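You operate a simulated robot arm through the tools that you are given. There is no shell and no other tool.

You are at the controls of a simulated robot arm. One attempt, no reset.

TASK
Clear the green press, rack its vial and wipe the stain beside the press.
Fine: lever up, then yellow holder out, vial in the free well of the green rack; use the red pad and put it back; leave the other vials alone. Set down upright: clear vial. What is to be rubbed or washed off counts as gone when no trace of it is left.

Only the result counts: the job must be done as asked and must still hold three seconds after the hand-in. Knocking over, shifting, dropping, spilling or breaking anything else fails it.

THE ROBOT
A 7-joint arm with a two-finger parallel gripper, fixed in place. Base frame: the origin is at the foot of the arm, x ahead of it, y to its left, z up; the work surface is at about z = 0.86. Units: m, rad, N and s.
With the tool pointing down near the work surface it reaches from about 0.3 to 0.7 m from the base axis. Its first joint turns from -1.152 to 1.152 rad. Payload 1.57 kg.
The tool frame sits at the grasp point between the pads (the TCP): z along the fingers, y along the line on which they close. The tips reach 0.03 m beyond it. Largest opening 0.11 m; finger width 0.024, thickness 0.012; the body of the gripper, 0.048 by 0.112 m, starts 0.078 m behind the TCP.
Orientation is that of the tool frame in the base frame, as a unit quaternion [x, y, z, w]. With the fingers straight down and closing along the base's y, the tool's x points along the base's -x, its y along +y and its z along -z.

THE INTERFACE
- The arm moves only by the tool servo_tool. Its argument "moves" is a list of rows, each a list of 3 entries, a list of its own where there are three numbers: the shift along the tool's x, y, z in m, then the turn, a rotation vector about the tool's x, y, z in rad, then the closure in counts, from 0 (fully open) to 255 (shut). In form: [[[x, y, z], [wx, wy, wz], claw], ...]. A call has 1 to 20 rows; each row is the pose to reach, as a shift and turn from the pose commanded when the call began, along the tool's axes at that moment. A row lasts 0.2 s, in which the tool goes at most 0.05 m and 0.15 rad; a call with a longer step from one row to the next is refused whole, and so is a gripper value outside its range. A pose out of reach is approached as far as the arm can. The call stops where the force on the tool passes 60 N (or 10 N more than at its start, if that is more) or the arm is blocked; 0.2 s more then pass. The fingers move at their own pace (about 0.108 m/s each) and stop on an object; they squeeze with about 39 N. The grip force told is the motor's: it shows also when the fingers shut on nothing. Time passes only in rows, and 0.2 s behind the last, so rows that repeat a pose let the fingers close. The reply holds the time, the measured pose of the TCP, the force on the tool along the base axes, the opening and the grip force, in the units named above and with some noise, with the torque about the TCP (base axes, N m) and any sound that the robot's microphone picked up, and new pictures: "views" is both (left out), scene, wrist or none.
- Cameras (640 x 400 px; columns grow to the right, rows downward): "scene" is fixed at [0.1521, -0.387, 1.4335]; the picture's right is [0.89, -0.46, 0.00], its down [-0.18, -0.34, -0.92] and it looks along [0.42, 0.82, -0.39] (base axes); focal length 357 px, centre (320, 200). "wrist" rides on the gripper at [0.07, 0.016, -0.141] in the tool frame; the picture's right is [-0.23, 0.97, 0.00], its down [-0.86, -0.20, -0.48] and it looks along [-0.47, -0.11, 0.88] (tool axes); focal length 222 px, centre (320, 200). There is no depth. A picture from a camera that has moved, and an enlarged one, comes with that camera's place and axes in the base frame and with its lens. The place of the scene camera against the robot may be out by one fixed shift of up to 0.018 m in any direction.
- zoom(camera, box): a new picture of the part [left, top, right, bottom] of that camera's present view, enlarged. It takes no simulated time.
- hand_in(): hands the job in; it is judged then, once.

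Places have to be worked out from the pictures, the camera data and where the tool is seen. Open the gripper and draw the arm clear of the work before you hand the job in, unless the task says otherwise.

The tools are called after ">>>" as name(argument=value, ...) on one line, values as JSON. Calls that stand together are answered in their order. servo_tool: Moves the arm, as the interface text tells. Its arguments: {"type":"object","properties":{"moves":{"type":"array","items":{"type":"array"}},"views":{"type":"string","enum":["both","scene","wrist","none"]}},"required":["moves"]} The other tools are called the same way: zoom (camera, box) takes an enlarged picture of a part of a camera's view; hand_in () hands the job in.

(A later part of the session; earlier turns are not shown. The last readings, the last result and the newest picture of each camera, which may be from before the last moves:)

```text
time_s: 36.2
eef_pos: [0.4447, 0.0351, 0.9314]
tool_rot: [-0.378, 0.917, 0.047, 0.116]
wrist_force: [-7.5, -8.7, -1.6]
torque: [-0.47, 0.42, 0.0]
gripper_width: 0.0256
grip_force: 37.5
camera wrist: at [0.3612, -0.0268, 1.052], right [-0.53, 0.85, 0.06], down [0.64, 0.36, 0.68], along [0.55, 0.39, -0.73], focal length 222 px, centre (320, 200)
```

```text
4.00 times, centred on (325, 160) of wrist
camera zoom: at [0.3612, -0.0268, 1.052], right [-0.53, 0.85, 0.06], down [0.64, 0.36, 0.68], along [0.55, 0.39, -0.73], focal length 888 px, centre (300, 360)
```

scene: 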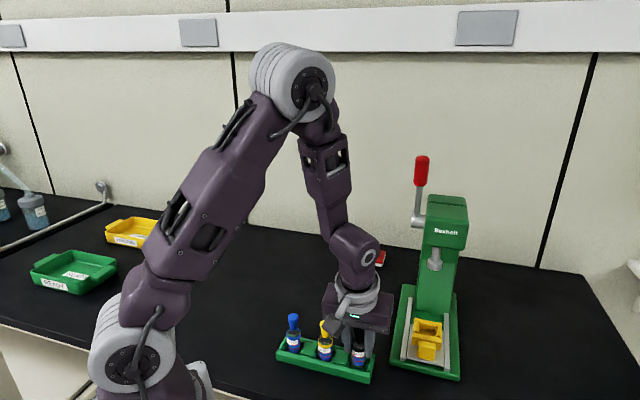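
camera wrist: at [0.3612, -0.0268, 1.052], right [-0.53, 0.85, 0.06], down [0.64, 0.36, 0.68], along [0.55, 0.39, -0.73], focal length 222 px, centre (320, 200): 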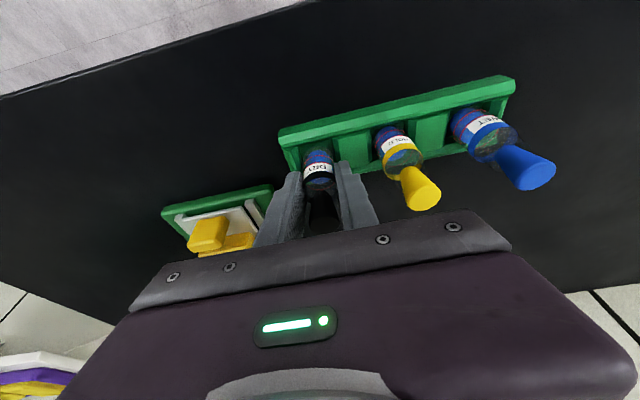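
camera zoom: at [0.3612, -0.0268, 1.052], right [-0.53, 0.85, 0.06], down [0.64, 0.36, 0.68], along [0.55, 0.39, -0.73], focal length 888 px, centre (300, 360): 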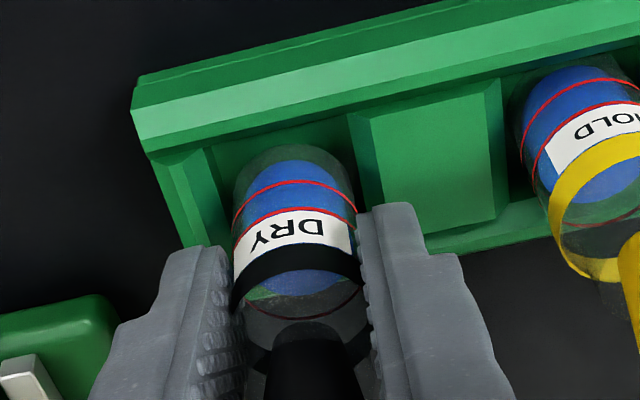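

A side force of about 11 N shows the vial bottom touching the rear wall of the well. I shift about 1.5 mm toward the front to relieve it, then lower in small steps.

>>> servo_tool(moves=[[[0.00145, 0.0, -0.0004], [0, 0, 0], 255], [[0.00145, 0.0, -0.0004], [0, 0, 0], 255]], views="none")

```text
time_s: 36.8
eef_pos: [0.4459, 0.0351, 0.9325]
tool_rot: [-0.379, 0.917, 0.047, 0.118]
wrist_force: [-4.6, -4.3, -0.7]
torque: [-0.29, 0.25, 0.04]
gripper_width: 0.0258
grip_force: 37.1
```

The side force halved; I shift the same amount again.

>>> servo_tool(moves=[[[0.00145, 0.0, -0.0004], [0, 0, 0], 255], [[0.00145, 0.0, -0.0004], [0, 0, 0], 255]], views="none")

```text
time_s: 37.4
eef_pos: [0.445, 0.0351, 0.9327]
tool_rot: [-0.378, 0.917, 0.047, 0.117]
wrist_force: [0.1, 0.3, 0.4]
torque: [-0.01, 0.02, 0.02]
gripper_width: 0.0257
grip_force: 36.8
```

The side force is gone. I lower in 3 mm steps and read the contact force.

>>> servo_tool(moves=[[[0.0008, 0.0, 0.0029], [0, 0, 0], 255], [[0.0015, 0.0, 0.0058], [0, 0, 0], 255], [[0.0015, 0.0, 0.0058], [0, 0, 0], 255]], views="none")

```text
time_s: 38.2
eef_pos: [0.4439, 0.0345, 0.927]
tool_rot: [-0.378, 0.917, 0.048, 0.117]
wrist_force: [-1.3, 0.4, -0.3]
torque: [-0.01, 0.02, 0.01]
gripper_width: 0.026
grip_force: 37.1
```

>>> servo_tool(moves=[[[0.0005, 0.0, 0.0019], [0, 0, 0], 255], [[0.001, 0.0, 0.0039], [0, 0, 0], 255], [[0.001, 0.0, 0.0039], [0, 0, 0], 255]], views="both")

>>> zoom(camera="scene", box=[275, 310, 385, 390])

>>> zoom(camera="wrist", box=[280, 110, 370, 210])

```text
time_s: 39.0
eef_pos: [0.4451, 0.0332, 0.9226]
tool_rot: [-0.378, 0.917, 0.047, 0.118]
wrist_force: [1.6, 2.8, 7.7]
torque: [0.25, -0.09, -0.03]
gripper_width: 0.0258
grip_force: 36.6
camera wrist: at [0.36, -0.028, 1.0425], right [-0.53, 0.85, 0.05], down [0.64, 0.36, 0.68], along [0.55, 0.4, -0.73], focal length 222 px, centre (320, 200)
```

scene: 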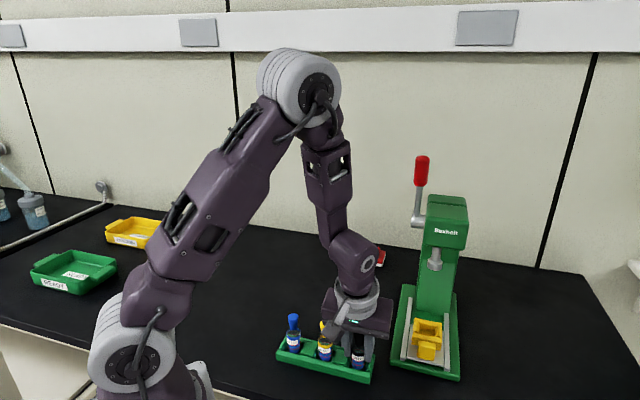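
wrist: 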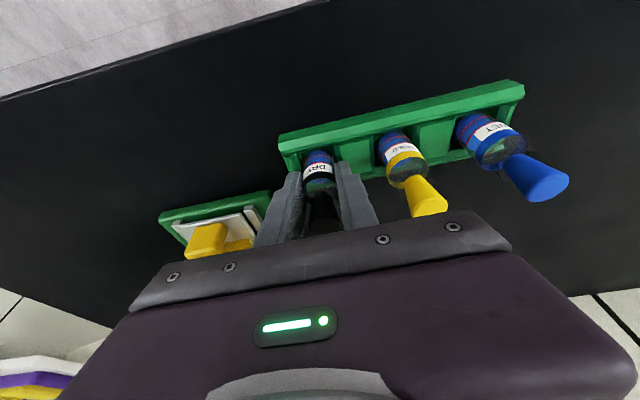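

```text
5.00 times, centred on (330, 350) of scene
camera zoom: at [0.1521, -0.3869, 1.4335], right [0.89, -0.46, 0.0], down [-0.18, -0.34, -0.92], along [0.42, 0.82, -0.39], focal length 1785 px, centre (270, -550)
```

zoom: 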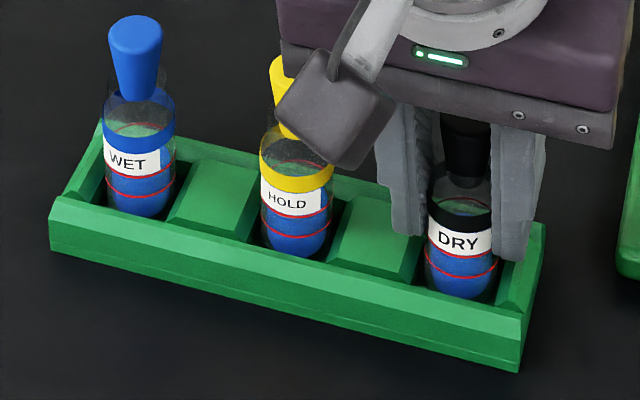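

```text
4.00 times, centred on (325, 160) of wrist
camera zoom: at [0.36, -0.028, 1.0425], right [-0.53, 0.85, 0.05], down [0.64, 0.36, 0.68], along [0.55, 0.4, -0.73], focal length 888 px, centre (300, 360)
```

zoom: 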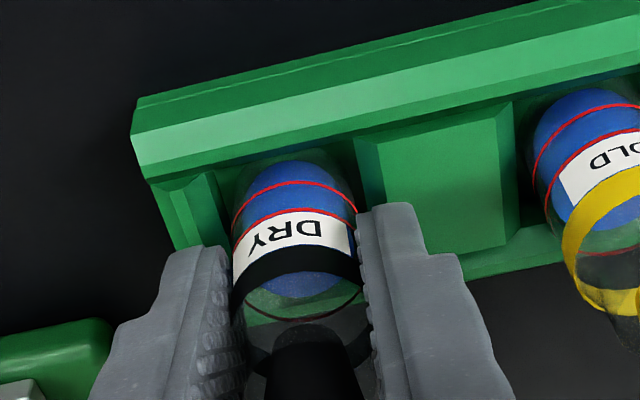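

The vial rests on the well's floor (7.7 N up, band height matching the neighbours). I open only partway, to stay clear of the HOLD vial.

>>> servo_tool(moves=[[[0, 0, 0], [0, 0, 0], 185], [[0, 0, 0], [0, 0, 0], 172], [[0, 0, 0], [0, 0, 0], 162], [[0, 0, 0], [0, 0, 0], 162]], views="both")

>>> zoom(camera="scene", box=[275, 310, 385, 390])

```text
time_s: 40.0
eef_pos: [0.444, 0.034, 0.9225]
tool_rot: [-0.379, 0.917, 0.047, 0.117]
wrist_force: [0.3, 0.0, -0.6]
torque: [0.03, -0.03, 0.02]
gripper_width: 0.0404
grip_force: 0.1
camera wrist: at [0.3596, -0.0281, 1.0426], right [-0.53, 0.85, 0.06], down [0.64, 0.36, 0.68], along [0.55, 0.4, -0.73], focal length 222 px, centre (320, 200)
```

scene: 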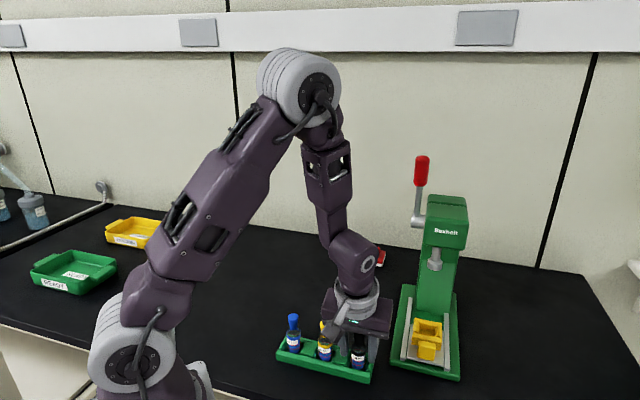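
wrist: 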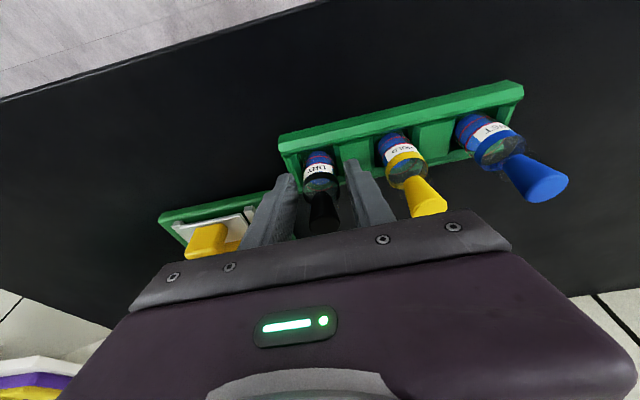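

```text
5.00 times, centred on (330, 350) of scene
camera zoom: at [0.1521, -0.387, 1.4335], right [0.89, -0.46, 0.0], down [-0.18, -0.34, -0.92], along [0.42, 0.82, -0.39], focal length 1785 px, centre (270, -550)
```

zoom: 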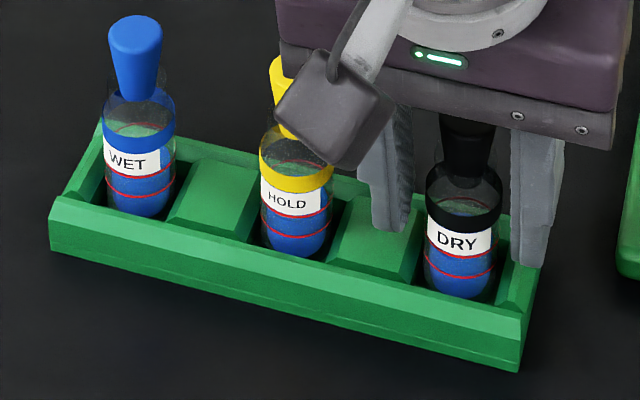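

The vial stands upright in the well, released. I withdraw along the tool axis.

>>> servo_tool(moves=[[[0, 0, -0.02], [0, 0, 0], 162], [[0, 0, -0.05], [0, 0, 0], 162], [[0, 0, -0.09], [0, 0, 0], 162], [[0, 0, -0.13], [0, 0, 0], 162], [[0, 0, -0.17], [0, 0, 0], 162], [[0, 0, -0.17], [0, 0, 0], 162]], views="both")

>>> zoom(camera="scene", box=[275, 290, 385, 390])

```text
time_s: 41.4
eef_pos: [0.4143, 0.005, 1.0877]
tool_rot: [-0.378, 0.917, 0.047, 0.117]
wrist_force: [-0.2, -0.7, 0.1]
torque: [0.01, -0.02, 0.04]
gripper_width: 0.04
grip_force: 0.0
camera wrist: at [0.3283, -0.0576, 1.208], right [-0.53, 0.85, 0.06], down [0.64, 0.36, 0.68], along [0.55, 0.4, -0.73], focal length 222 px, centre (320, 200)
```

scene: 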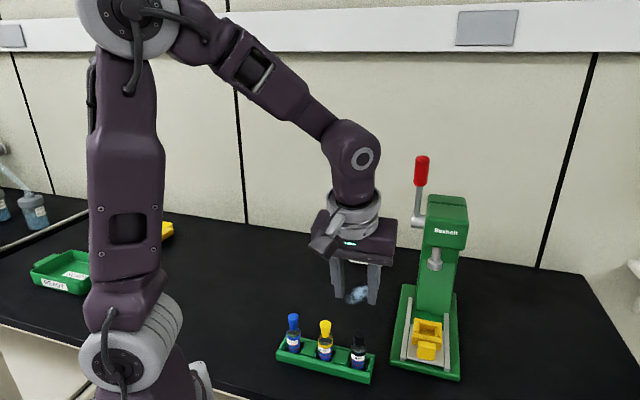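
wrist: 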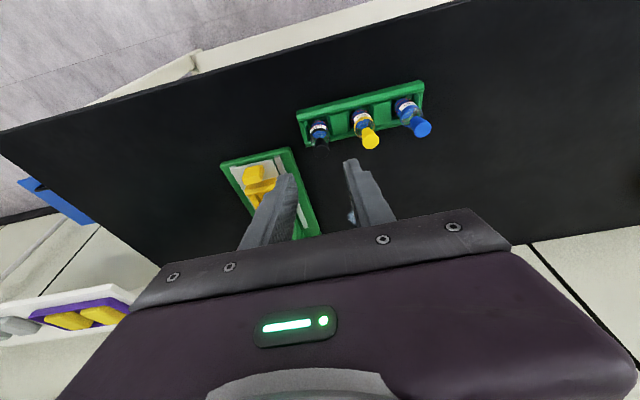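

```text
4.00 times, centred on (330, 340) of scene
camera zoom: at [0.1521, -0.387, 1.4335], right [0.89, -0.46, 0.0], down [-0.18, -0.34, -0.92], along [0.42, 0.82, -0.39], focal length 1428 px, centre (280, -360)
```

zoom: 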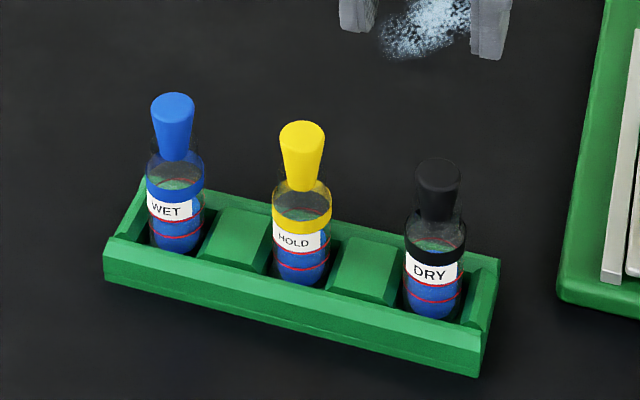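

The vial stands in the free well, level with its neighbours. Now the red pad: about 0.068 × 0.093 m, its handle long across the press line. I'll grip the handle by its ends with the hand leaned outward for reach; first I swing over to the stain side.

>>> servo_tool(moves=[[[-0.0288, 0.0177, 0.0019], [0, -0.044, 0], 100], [[-0.0575, 0.0353, 0.0038], [0, -0.087, 0], 60], [[-0.0863, 0.053, 0.0057], [0, -0.13, 0], 40], [[-0.1151, 0.0706, 0.0075], [0, -0.174, 0], 40], [[-0.1438, 0.0883, 0.0094], [0, -0.217, 0], 40], [[-0.1726, 0.1059, 0.0113], [0, -0.26, 0], 40], [[-0.1726, 0.1059, 0.0113], [0, -0.26, 0], 40]], views="both")

>>> zoom(camera="scene", box=[330, 230, 400, 310])

>>> zoom(camera="wrist", box=[220, 50, 420, 240])

```text
time_s: 43.0
eef_pos: [0.4591, 0.201, 1.1193]
tool_rot: [-0.369, 0.894, 0.097, 0.235]
wrist_force: [0.3, 0.3, -0.2]
torque: [0.01, 0.0, -0.02]
gripper_width: 0.0927
grip_force: 0.0
camera wrist: at [0.3551, 0.119, 1.209], right [-0.55, 0.83, 0.11], down [0.5, 0.22, 0.84], along [0.67, 0.51, -0.54], focal length 222 px, centre (320, 200)
```

scene: 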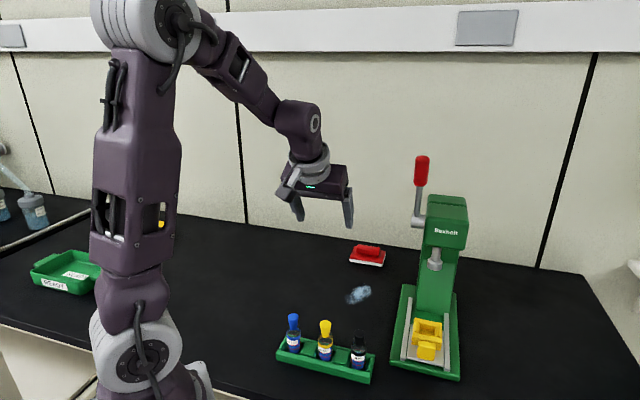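
wrist: 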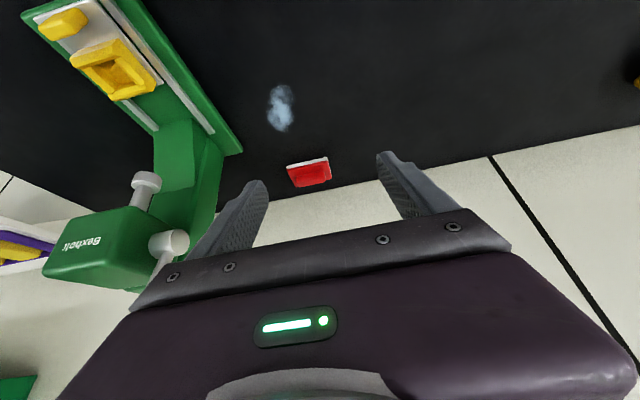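

```text
5.00 times, centred on (365, 270) of scene
camera zoom: at [0.1521, -0.3869, 1.4335], right [0.89, -0.46, 0.0], down [-0.18, -0.34, -0.92], along [0.42, 0.82, -0.39], focal length 1785 px, centre (95, -150)
```

zoom: 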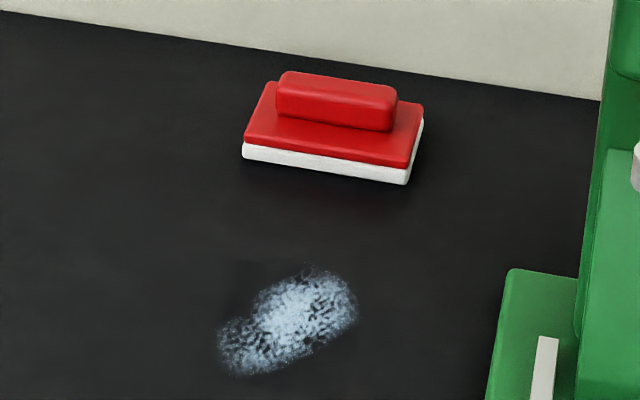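

```text
2.11 times, centred on (320, 145) of wrist
camera zoom: at [0.3551, 0.119, 1.209], right [-0.55, 0.83, 0.11], down [0.5, 0.22, 0.84], along [0.67, 0.51, -0.54], focal length 468 px, centre (320, 316)
```

zoom: 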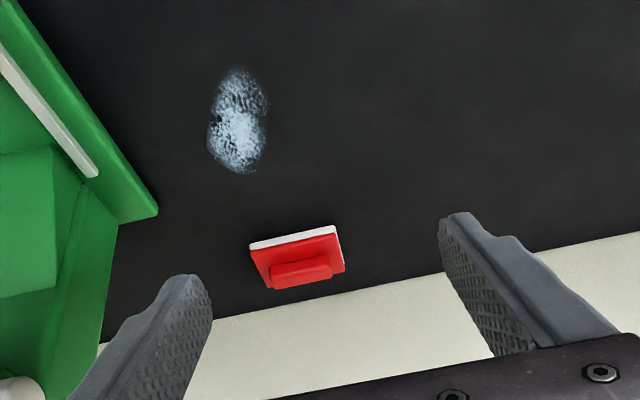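

I have the pad's original place recorded (scene zoom: white corners (243,158), (407,185), (424,120)); its handle centre is near (0.687, 0.353) with its top about z 0.895. I move to a point 0.10 m short of it along the leaned approach line.

>>> servo_tool(moves=[[[-0.0172, -0.0076, 0.03], [0, 0, 0], 40], [[-0.0343, -0.0152, 0.0601], [0, 0, 0], 40], [[-0.0515, -0.0228, 0.0901], [0, 0, 0], 40], [[-0.0686, -0.0304, 0.1202], [0, 0, 0], 40], [[-0.0858, -0.038, 0.1502], [0, 0, 0], 40], [[-0.1029, -0.0456, 0.1803], [0, 0, 0], 40], [[-0.1201, -0.0532, 0.2103], [0, 0, 0], 40], [[-0.1201, -0.0532, 0.2103], [0, 0, 0], 40]], views="both")

>>> zoom(camera="wrist", box=[220, 70, 420, 240])

>>> zoom(camera="scene", box=[320, 210, 410, 290])

```text
time_s: 44.8
eef_pos: [0.6443, 0.3117, 0.9942]
tool_rot: [-0.369, 0.894, 0.096, 0.235]
wrist_force: [0.3, -0.5, -0.7]
torque: [-0.01, -0.03, -0.02]
gripper_width: 0.0927
grip_force: 0.0
camera wrist: at [0.5407, 0.2295, 1.0844], right [-0.55, 0.83, 0.11], down [0.5, 0.22, 0.84], along [0.67, 0.51, -0.54], focal length 222 px, centre (320, 200)
```

scene: 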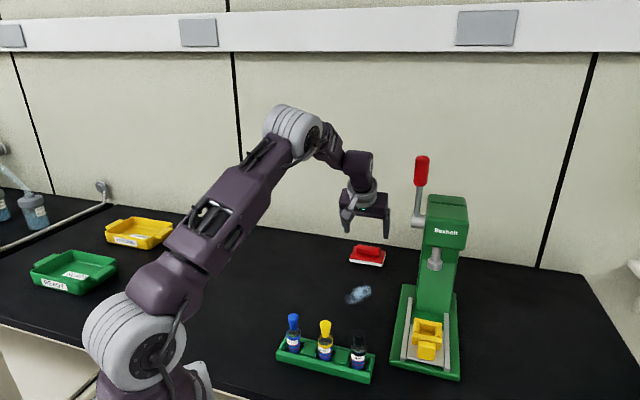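
wrist: 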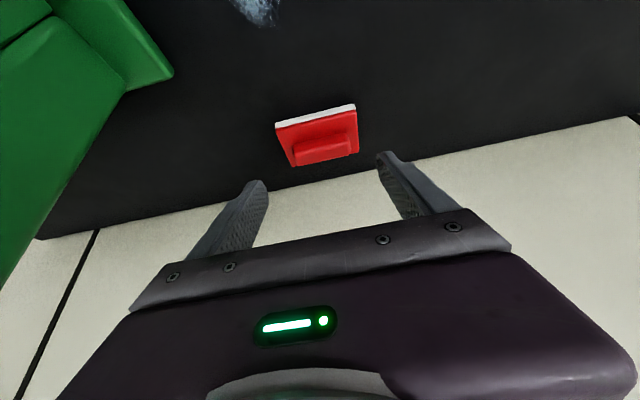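

```text
2.35 times, centred on (320, 155) of wrist
camera zoom: at [0.5407, 0.2295, 1.0844], right [-0.55, 0.83, 0.11], down [0.5, 0.22, 0.84], along [0.67, 0.51, -0.54], focal length 523 px, centre (320, 306)
```

zoom: 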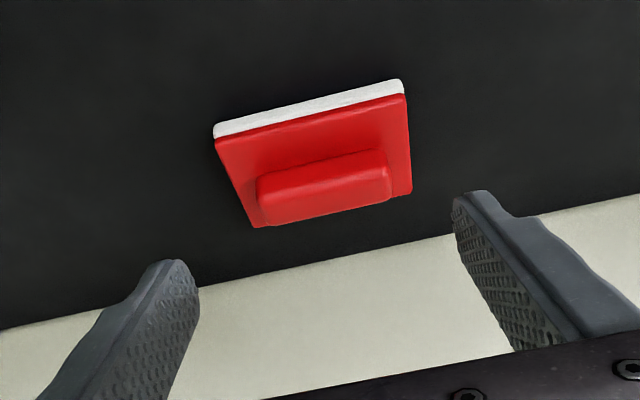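

```text
5.00 times, centred on (365, 250) of scene
camera zoom: at [0.1521, -0.387, 1.4335], right [0.89, -0.46, 0.0], down [-0.18, -0.34, -0.92], along [0.42, 0.82, -0.39], focal length 1785 px, centre (95, -50)
```

zoom: 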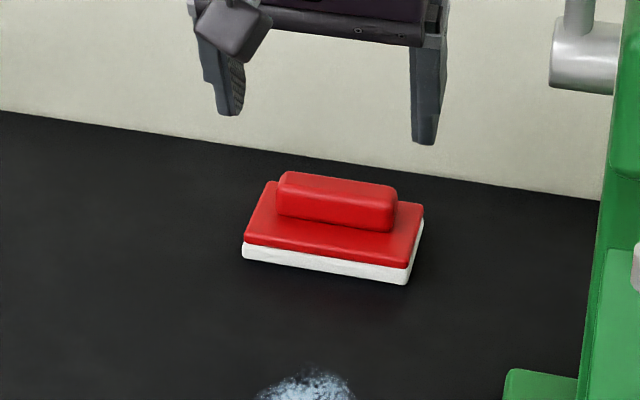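

The pad is reachable; close up its handle reads centre (0.691, 0.357), about 71 mm long, plate top near z 0.874. I advance along the approach line, watching the force.

>>> servo_tool(moves=[[[-0.0015, -0.0003, 0.03], [0, 0, 0], 40], [[-0.003, -0.0006, 0.06], [0, 0, 0], 40], [[-0.004, -0.0008, 0.08], [0, 0, 0], 40], [[-0.0044, -0.0009, 0.092], [0, 0, 0], 40], [[-0.0044, -0.0009, 0.092], [0, 0, 0], 40]], views="both")

>>> zoom(camera="wrist", box=[220, 70, 420, 240])

>>> zoom(camera="scene", box=[330, 220, 400, 280])

```text
time_s: 46.0
eef_pos: [0.6783, 0.3421, 0.9164]
tool_rot: [-0.369, 0.894, 0.096, 0.235]
wrist_force: [0.5, -0.2, 1.2]
torque: [0.01, 0.03, 0.0]
gripper_width: 0.0926
grip_force: 0.2
camera wrist: at [0.5751, 0.2615, 1.0061], right [-0.55, 0.83, 0.11], down [0.5, 0.22, 0.84], along [0.67, 0.51, -0.54], focal length 222 px, centre (320, 200)
```

scene: 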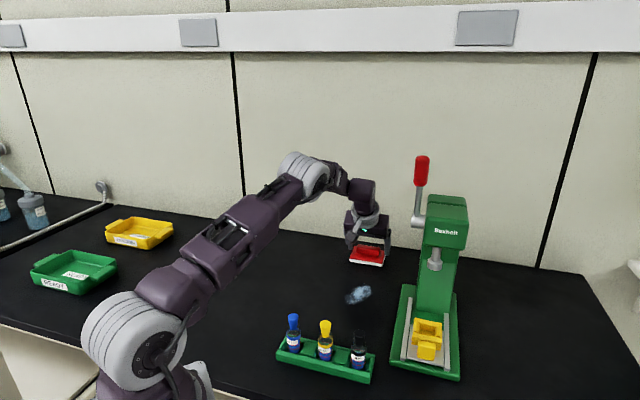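
wrist: 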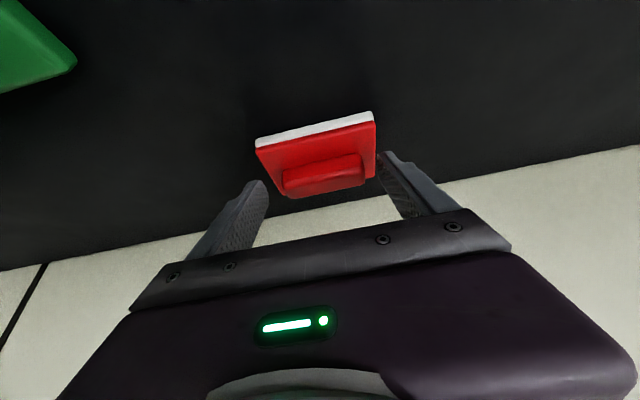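

```text
2.35 times, centred on (320, 155) of wrist
camera zoom: at [0.5751, 0.2615, 1.0061], right [-0.55, 0.83, 0.11], down [0.5, 0.22, 0.84], along [0.67, 0.51, -0.54], focal length 523 px, centre (320, 306)
```

zoom: 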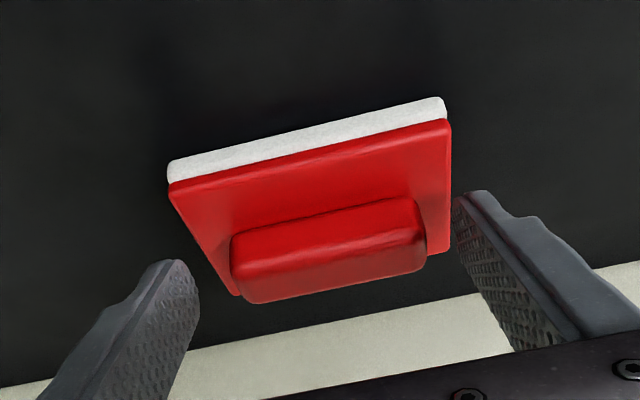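

```text
6.67 times, centred on (365, 250) of scene
camera zoom: at [0.1521, -0.387, 1.4335], right [0.89, -0.46, 0.0], down [-0.18, -0.34, -0.92], along [0.42, 0.82, -0.39], focal length 2381 px, centre (20, -133)
```

zoom: 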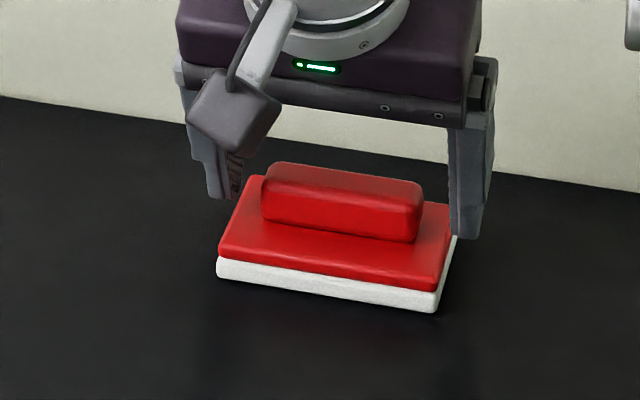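

Refined: the handle centre is about 8 mm further out and 2–3 mm to the tool's +y side, spanning z 0.874 to about 0.891. I make that correction while going the last bit down.

>>> servo_tool(moves=[[[-0.0034, 0.0025, 0.004], [0, 0, 0], 40], [[-0.0068, 0.0025, 0.0095], [0, 0, 0], 40], [[-0.0068, 0.0025, 0.0125], [0, 0, 0], 40], [[-0.0068, 0.0025, 0.0125], [0, 0, 0], 40]], views="both")

>>> zoom(camera="wrist", box=[220, 70, 420, 240])

>>> zoom(camera="scene", box=[330, 220, 400, 280])

```text
time_s: 47.0
eef_pos: [0.6855, 0.3533, 0.91]
tool_rot: [-0.368, 0.894, 0.096, 0.236]
wrist_force: [-0.5, -1.0, 6.4]
torque: [0.13, 0.12, 0.05]
gripper_width: 0.0926
grip_force: 0.1
camera wrist: at [0.5827, 0.2715, 0.9991], right [-0.55, 0.83, 0.11], down [0.5, 0.22, 0.84], along [0.67, 0.51, -0.53], focal length 222 px, centre (320, 200)
```

scene: 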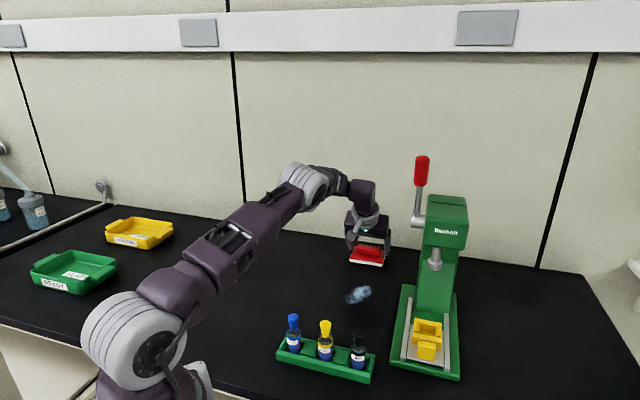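
wrist: 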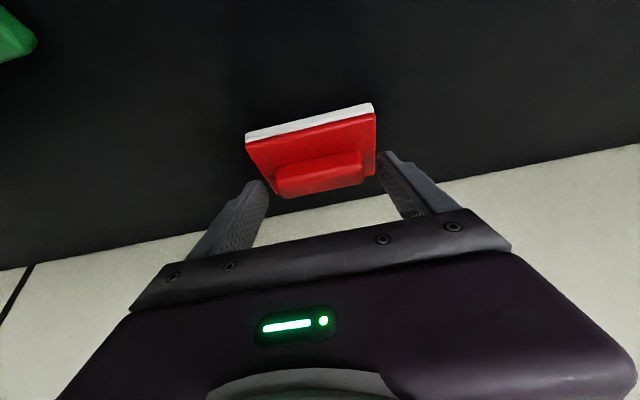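

```text
2.35 times, centred on (320, 155) of wrist
camera zoom: at [0.5827, 0.2715, 0.9991], right [-0.55, 0.83, 0.11], down [0.5, 0.22, 0.84], along [0.67, 0.51, -0.53], focal length 523 px, centre (320, 306)
```

zoom: 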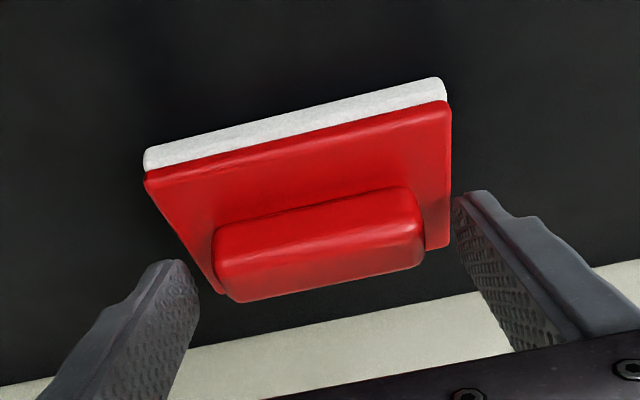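

```text
6.67 times, centred on (365, 250) of scene
camera zoom: at [0.152, -0.387, 1.4335], right [0.89, -0.46, 0.0], down [-0.18, -0.34, -0.92], along [0.42, 0.82, -0.39], focal length 2381 px, centre (20, -133)
```

zoom: 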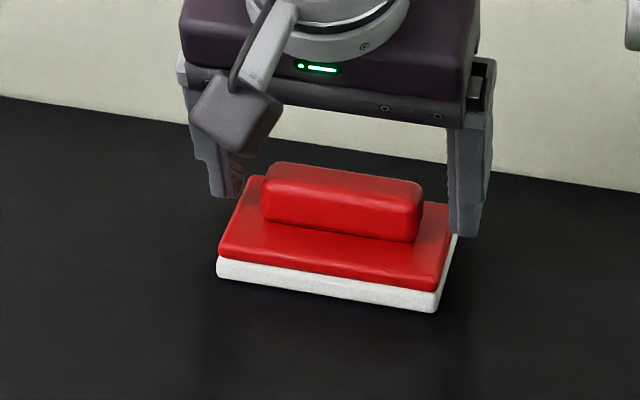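

A light 6 N upward touch shows the fingertips meeting the pad's plate. I raise 1.5 mm to relieve it and close in stages on the handle's ends.

>>> servo_tool(moves=[[[-0.0007, -0.001, -0.0013], [0, 0, 0], 60], [[-0.0007, -0.001, -0.0013], [0, 0, 0], 80], [[-0.0007, -0.001, -0.0013], [0, 0, 0], 110], [[-0.0007, -0.001, -0.0013], [0, 0, 0], 255], [[-0.0007, -0.001, -0.0013], [0, 0, 0], 255], [[-0.0007, -0.001, -0.0013], [0, 0, 0], 255]], views="both")

>>> zoom(camera="wrist", box=[220, 70, 420, 240])

>>> zoom(camera="scene", box=[330, 220, 400, 280])

```text
time_s: 48.4
eef_pos: [0.6866, 0.3514, 0.9124]
tool_rot: [-0.369, 0.894, 0.096, 0.235]
wrist_force: [1.2, -0.4, -0.3]
torque: [0.02, 0.02, 0.0]
gripper_width: 0.068
grip_force: 38.8
camera wrist: at [0.583, 0.2703, 1.0005], right [-0.55, 0.83, 0.11], down [0.5, 0.22, 0.84], along [0.67, 0.51, -0.54], focal length 222 px, centre (320, 200)
```

scene: 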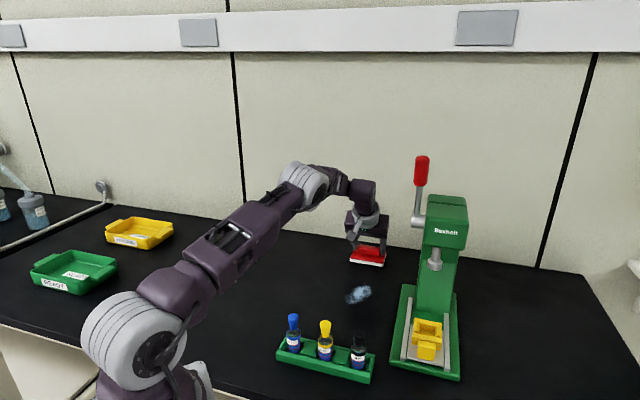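
wrist: 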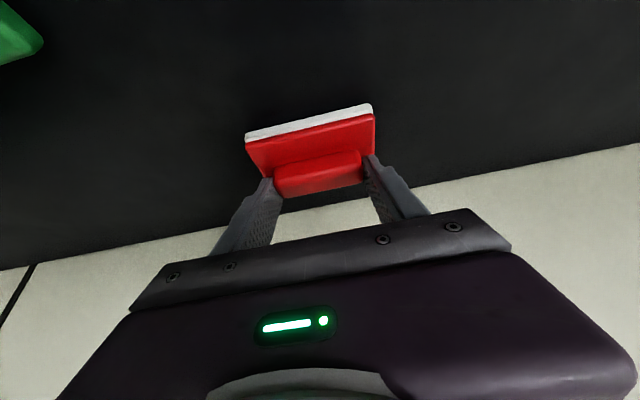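

```text
2.35 times, centred on (320, 155) of wrist
camera zoom: at [0.583, 0.2703, 1.0005], right [-0.55, 0.83, 0.11], down [0.5, 0.22, 0.84], along [0.67, 0.51, -0.54], focal length 523 px, centre (320, 306)
```

zoom: 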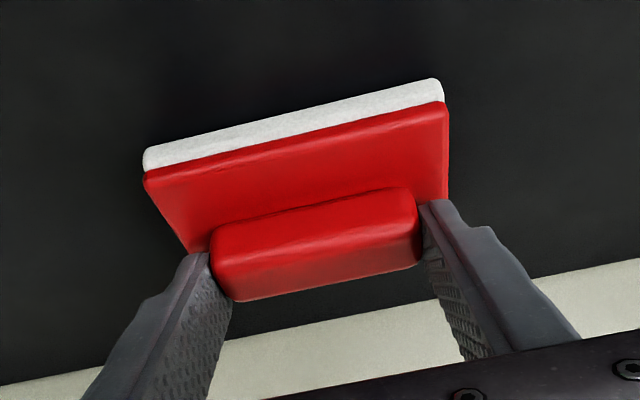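

```text
6.67 times, centred on (365, 250) of scene
camera zoom: at [0.1521, -0.387, 1.4335], right [0.89, -0.46, 0.0], down [-0.18, -0.34, -0.92], along [0.42, 0.82, -0.39], focal length 2381 px, centre (20, -133)
```

zoom: 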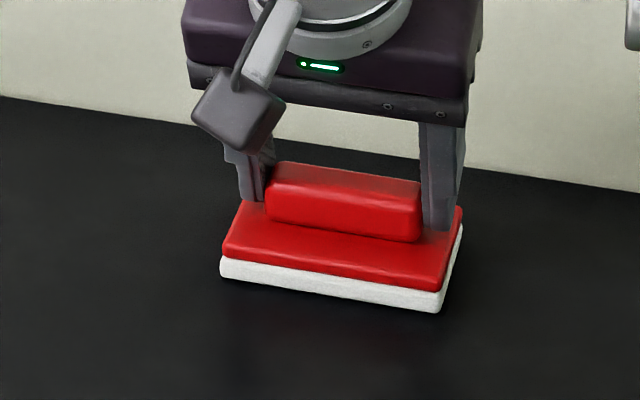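

The handle is gripped (68 mm) with no load, and the pad moved only about 1 mm. I lift it 3 cm and check that it hangs level.

>>> servo_tool(moves=[[[-0.0049, 0, -0.0087], [0, 0, 0], 255], [[-0.0098, 0, -0.0174], [0, 0, 0], 255], [[-0.0148, 0, -0.0261], [0, 0, 0], 255], [[-0.0148, 0, -0.0261], [0, 0, 0], 255]], views="both")

>>> zoom(camera="scene", box=[320, 210, 410, 310])

```text
time_s: 49.4
eef_pos: [0.6863, 0.3519, 0.9424]
tool_rot: [-0.37, 0.894, 0.096, 0.235]
wrist_force: [0.0, -0.4, 0.2]
torque: [0.02, 0.02, -0.01]
gripper_width: 0.0002
grip_force: 21.4
camera wrist: at [0.5825, 0.2706, 1.0315], right [-0.55, 0.83, 0.11], down [0.5, 0.22, 0.84], along [0.67, 0.51, -0.54], focal length 222 px, centre (320, 200)
```

scene: 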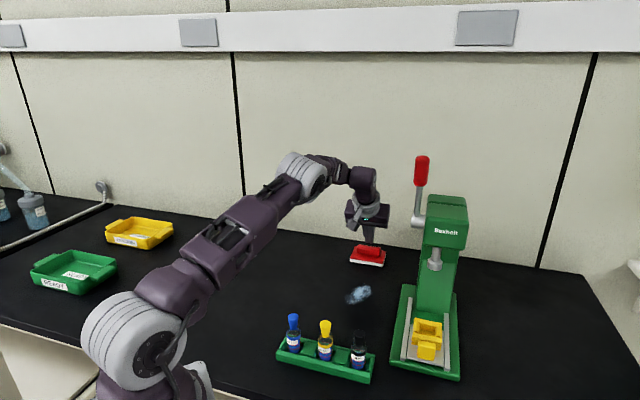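
wrist: 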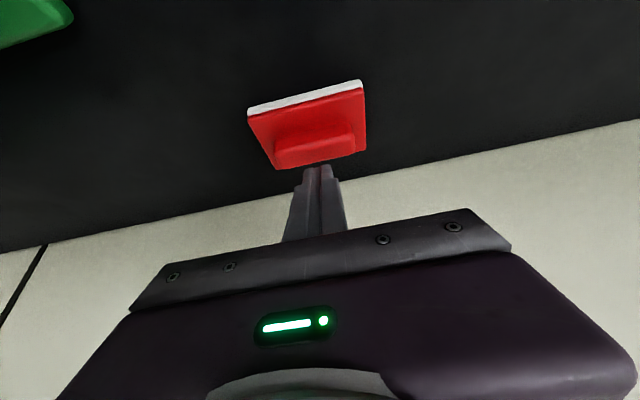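

```text
4.00 times, centred on (365, 260) of scene
camera zoom: at [0.1521, -0.387, 1.4335], right [0.89, -0.46, 0.0], down [-0.18, -0.34, -0.92], along [0.42, 0.82, -0.39], focal length 1428 px, centre (140, -40)
```

zoom: 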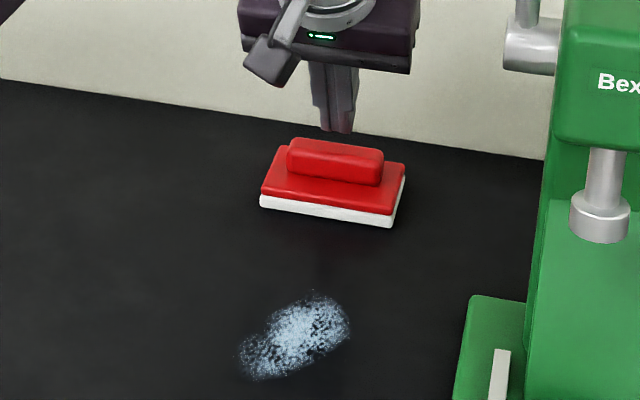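

The grip slipped off the rounded handle ends: the lean kept the tips too high, and the pad stayed in place. I'll open, reduce the lean to about 0.33 rad for deeper contact, and this time slide the pad on the table instead of lifting it.

>>> servo_tool(moves=[[[0.002, 0, -0.004], [0, 0.06, 0], 150], [[0.004, -0.0003, -0.008], [0, 0.12, 0], 60], [[0.0057, -0.0006, -0.0102], [0, 0.18, 0], 44], [[0.0057, -0.0006, -0.0102], [0, 0.18, 0], 44]], views="both")

>>> zoom(camera="wrist", box=[220, 70, 420, 240])

>>> zoom(camera="scene", box=[330, 230, 400, 310])

```text
time_s: 50.4
eef_pos: [0.6701, 0.3563, 0.9371]
tool_rot: [-0.395, 0.902, 0.072, 0.16]
wrist_force: [0.6, -0.5, -0.2]
torque: [0.0, 0.04, 0.04]
gripper_width: 0.091
grip_force: 0.1
out of reach, approached as far as the arm can: row 3
camera wrist: at [0.5809, 0.2809, 1.0472], right [-0.57, 0.81, 0.08], down [0.58, 0.33, 0.74], along [0.58, 0.47, -0.66], focal length 222 px, centre (320, 200)
```

scene: 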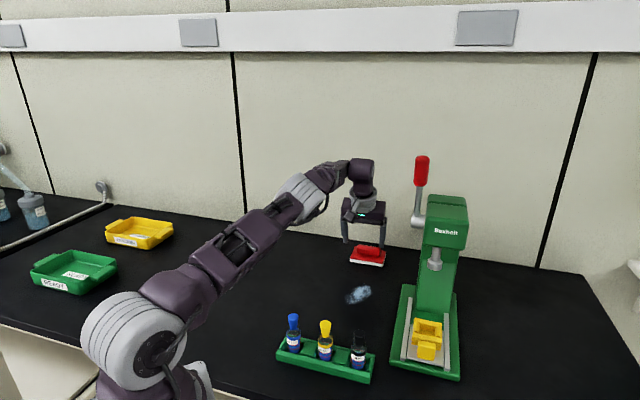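
wrist: 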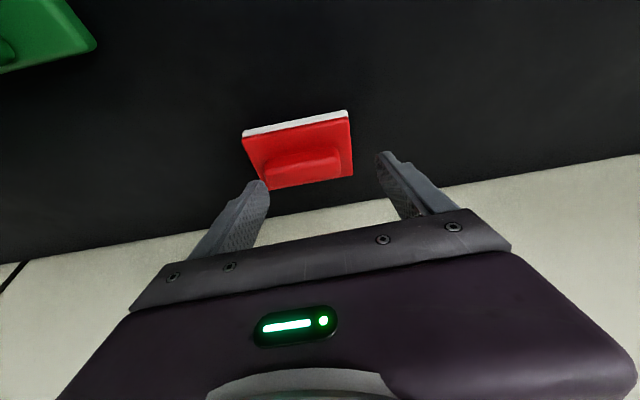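

```text
2.35 times, centred on (320, 155) of wrist
camera zoom: at [0.5809, 0.2809, 1.0472], right [-0.57, 0.81, 0.08], down [0.58, 0.33, 0.74], along [0.58, 0.47, -0.66], focal length 523 px, centre (320, 306)
```

zoom: 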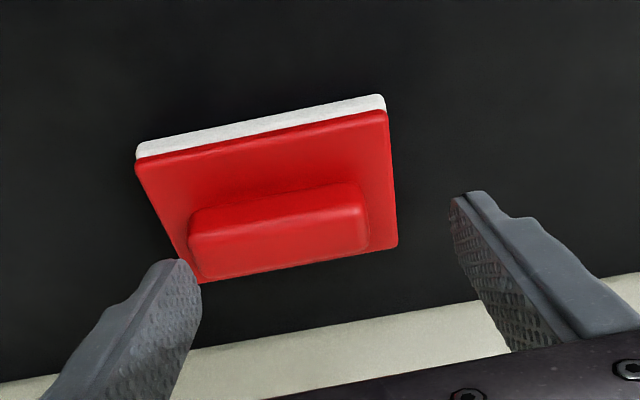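

```text
5.00 times, centred on (365, 270) of scene
camera zoom: at [0.1521, -0.387, 1.4335], right [0.89, -0.46, 0.0], down [-0.18, -0.34, -0.92], along [0.42, 0.82, -0.39], focal length 1785 px, centre (95, -150)
```

zoom: 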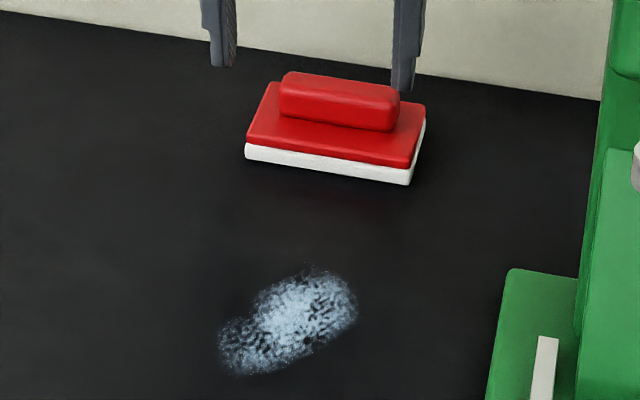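

That pose was out of reach, so I return to the 0.51 rad lean, which reached before. The pad is still within about 1 mm of its original place. I'll hover again and this time set the fingertips 4–5 mm further out and right down on the pad's plate.

>>> servo_tool(moves=[[[0.0021, -0.0003, 0.0006], [0, -0.06, 0], 44], [[0.0042, -0.0006, 0.0012], [0, -0.12, 0], 44], [[0.0063, -0.0009, 0.0018], [0, -0.18, 0], 44], [[0.0063, -0.0009, 0.0018], [0, -0.18, 0], 44]], views="wrist")

>>> zoom(camera="wrist", box=[220, 70, 420, 240])

```text
time_s: 51.4
eef_pos: [0.6772, 0.3403, 0.944]
tool_rot: [-0.37, 0.894, 0.096, 0.236]
wrist_force: [0.2, 0.8, -0.4]
torque: [0.04, 0.03, 0.01]
gripper_width: 0.0908
grip_force: 0.0
camera wrist: at [0.5736, 0.2581, 1.0336], right [-0.55, 0.83, 0.11], down [0.5, 0.22, 0.84], along [0.67, 0.51, -0.54], focal length 222 px, centre (320, 200)
```

wrist: 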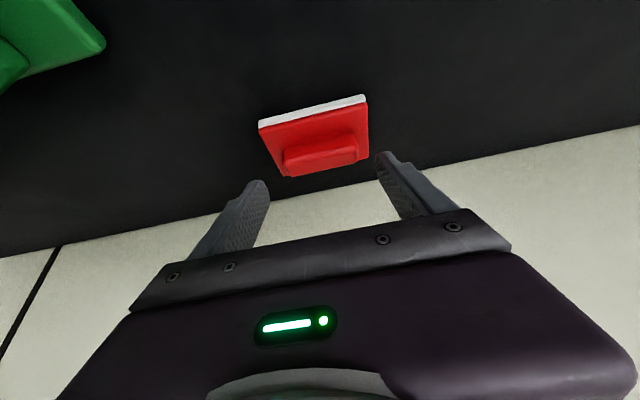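

```text
2.35 times, centred on (320, 155) of wrist
camera zoom: at [0.5736, 0.2581, 1.0336], right [-0.55, 0.83, 0.11], down [0.5, 0.22, 0.84], along [0.67, 0.51, -0.54], focal length 523 px, centre (320, 306)
```

zoom: 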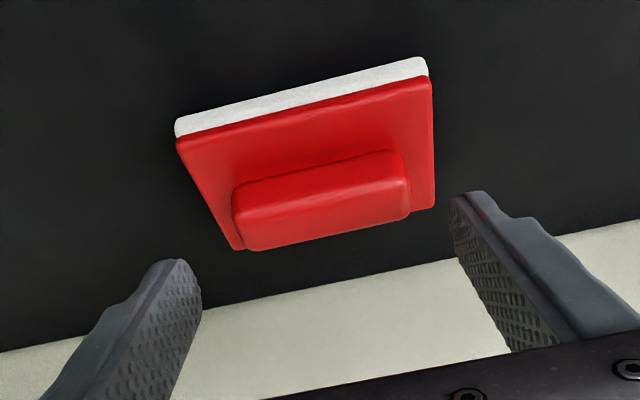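

Reach is fine again and the handle is centred between the fingers. I advance along the tool axis to touch the plate lightly.

>>> servo_tool(moves=[[[0, 0, 0.015], [0, 0, 0], 44], [[0, 0, 0.03], [0, 0, 0], 44], [[0, 0, 0.037], [0, 0, 0], 44], [[0, 0, 0.0395], [0, 0, 0], 44], [[0, 0, 0.0395], [0, 0, 0], 44]], views="wrist")

>>> zoom(camera="wrist", box=[220, 70, 420, 240])

>>> zoom(camera="scene", box=[330, 220, 400, 280])

```text
time_s: 52.6
eef_pos: [0.6923, 0.3534, 0.9092]
tool_rot: [-0.369, 0.894, 0.097, 0.236]
wrist_force: [-0.8, -0.3, 2.7]
torque: [0.13, 0.08, 0.02]
gripper_width: 0.0914
grip_force: 0.4
camera wrist: at [0.5883, 0.2721, 0.9993], right [-0.55, 0.83, 0.11], down [0.5, 0.22, 0.84], along [0.67, 0.51, -0.53], focal length 222 px, centre (320, 200)
```

wrist: 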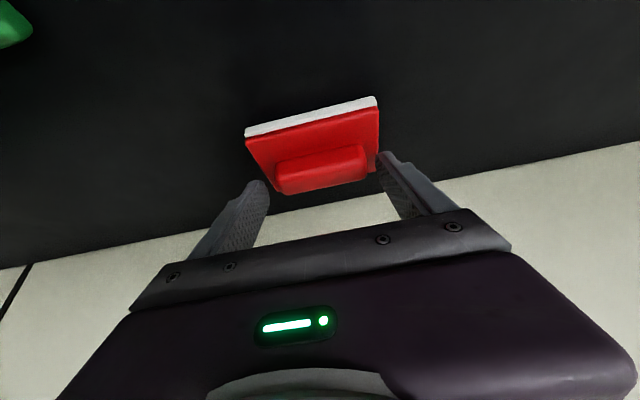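

```text
2.35 times, centred on (320, 155) of wrist
camera zoom: at [0.5883, 0.2721, 0.9993], right [-0.55, 0.83, 0.11], down [0.5, 0.22, 0.84], along [0.67, 0.51, -0.53], focal length 523 px, centre (320, 306)
```

zoom: 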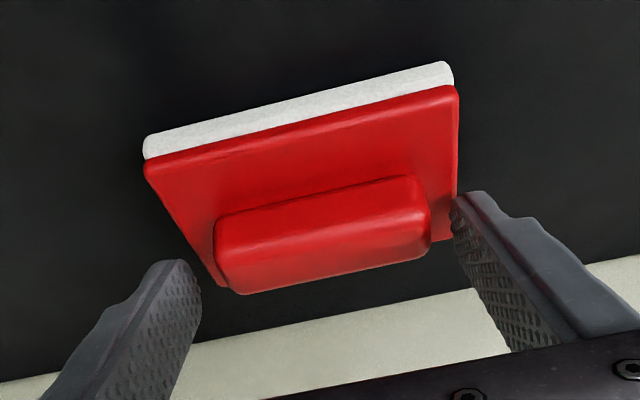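

```text
6.67 times, centred on (365, 250) of scene
camera zoom: at [0.152, -0.387, 1.4335], right [0.89, -0.46, 0.0], down [-0.18, -0.34, -0.92], along [0.42, 0.82, -0.39], focal length 2381 px, centre (20, -133)
```

zoom: 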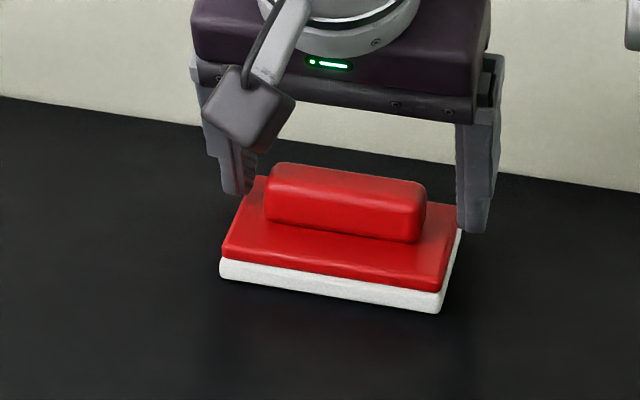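

The tips touch the plate at about 3 N. I close in stages on the handle ends at this height.

>>> servo_tool(moves=[[[0, 0, 0.0], [0, 0, 0], 65], [[0, 0, 0.0], [0, 0, 0], 85], [[0, 0, 0.0], [0, 0, 0], 100], [[0, 0, 0.0], [0, 0, 0], 255], [[0, 0, 0.0], [0, 0, 0], 255]], views="wrist")

>>> zoom(camera="wrist", box=[220, 70, 420, 240])

>>> zoom(camera="scene", box=[330, 220, 400, 280])

```text
time_s: 53.8
eef_pos: [0.6917, 0.3538, 0.9092]
tool_rot: [-0.369, 0.894, 0.096, 0.236]
wrist_force: [1.8, -1.7, 6.3]
torque: [0.14, -0.06, -0.03]
gripper_width: 0.068
grip_force: 39.0
camera wrist: at [0.5885, 0.2718, 0.9993], right [-0.55, 0.83, 0.11], down [0.5, 0.22, 0.84], along [0.67, 0.51, -0.53], focal length 222 px, centre (320, 200)
```

wrist: 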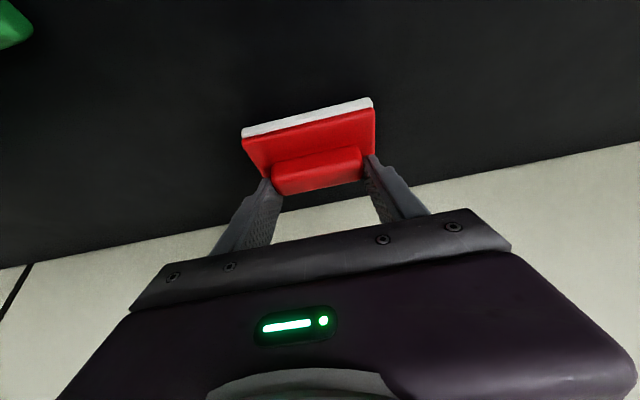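

```text
2.35 times, centred on (320, 155) of wrist
camera zoom: at [0.5885, 0.2718, 0.9993], right [-0.55, 0.83, 0.11], down [0.5, 0.22, 0.84], along [0.67, 0.51, -0.53], focal length 523 px, centre (320, 306)
```

zoom: 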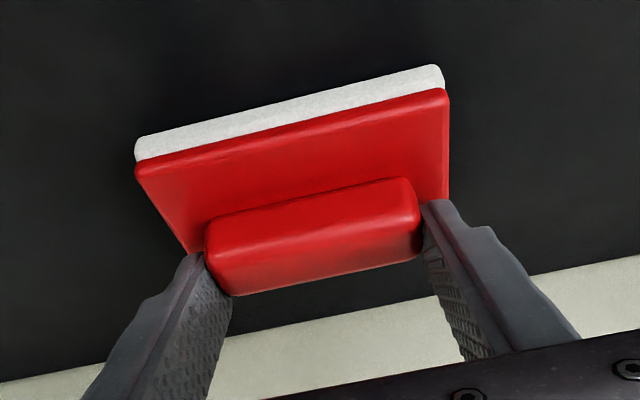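

```text
6.67 times, centred on (365, 250) of scene
camera zoom: at [0.152, -0.3871, 1.4335], right [0.89, -0.46, 0.0], down [-0.18, -0.34, -0.92], along [0.42, 0.82, -0.39], focal length 2381 px, centre (20, -133)
```

zoom: 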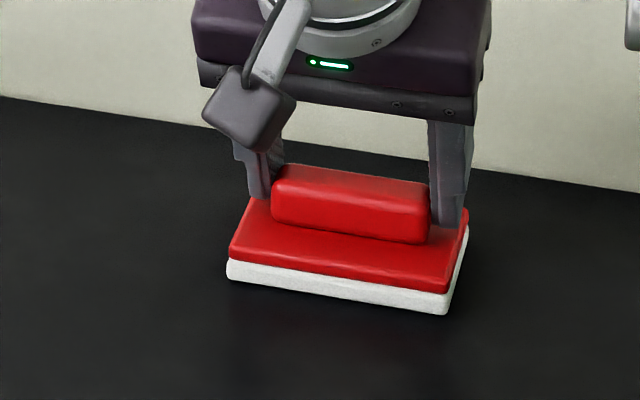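

Held again (68 mm) with the tips down on the plate; the pad now sits about 4 mm right of its original place, which I'll correct when returning it. I try sliding it a short way toward the stain, flat on the table.

>>> servo_tool(moves=[[[0.0087, -0.001, -0.0049], [0, 0, 0], 255], [[0.0174, -0.002, -0.0098], [0, 0, 0], 255], [[0.0261, -0.003, -0.0148], [0, 0, 0], 255], [[0.0261, -0.003, -0.0148], [0, 0, 0], 255]], views="both")

>>> zoom(camera="scene", box=[330, 220, 400, 310])

```text
time_s: 54.8
eef_pos: [0.6722, 0.3309, 0.9092]
tool_rot: [-0.369, 0.894, 0.096, 0.235]
wrist_force: [-0.6, 1.8, 5.6]
torque: [0.23, -0.07, 0.03]
gripper_width: 0.0681
grip_force: 38.5
camera wrist: at [0.569, 0.2482, 0.9995], right [-0.55, 0.83, 0.11], down [0.5, 0.22, 0.84], along [0.67, 0.51, -0.54], focal length 222 px, centre (320, 200)
```

scene: 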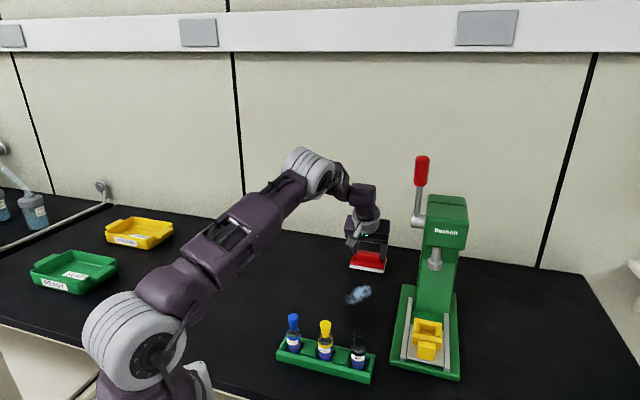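
wrist: 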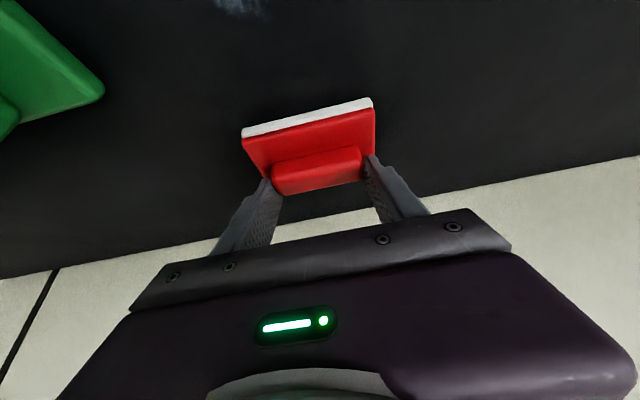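

```text
4.44 times, centred on (365, 265) of scene
camera zoom: at [0.152, -0.387, 1.4335], right [0.89, -0.46, 0.0], down [-0.18, -0.34, -0.92], along [0.42, 0.82, -0.39], focal length 1587 px, centre (120, -89)
```

zoom: 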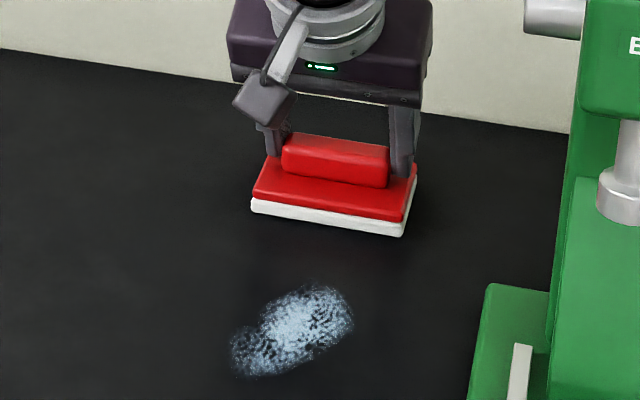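

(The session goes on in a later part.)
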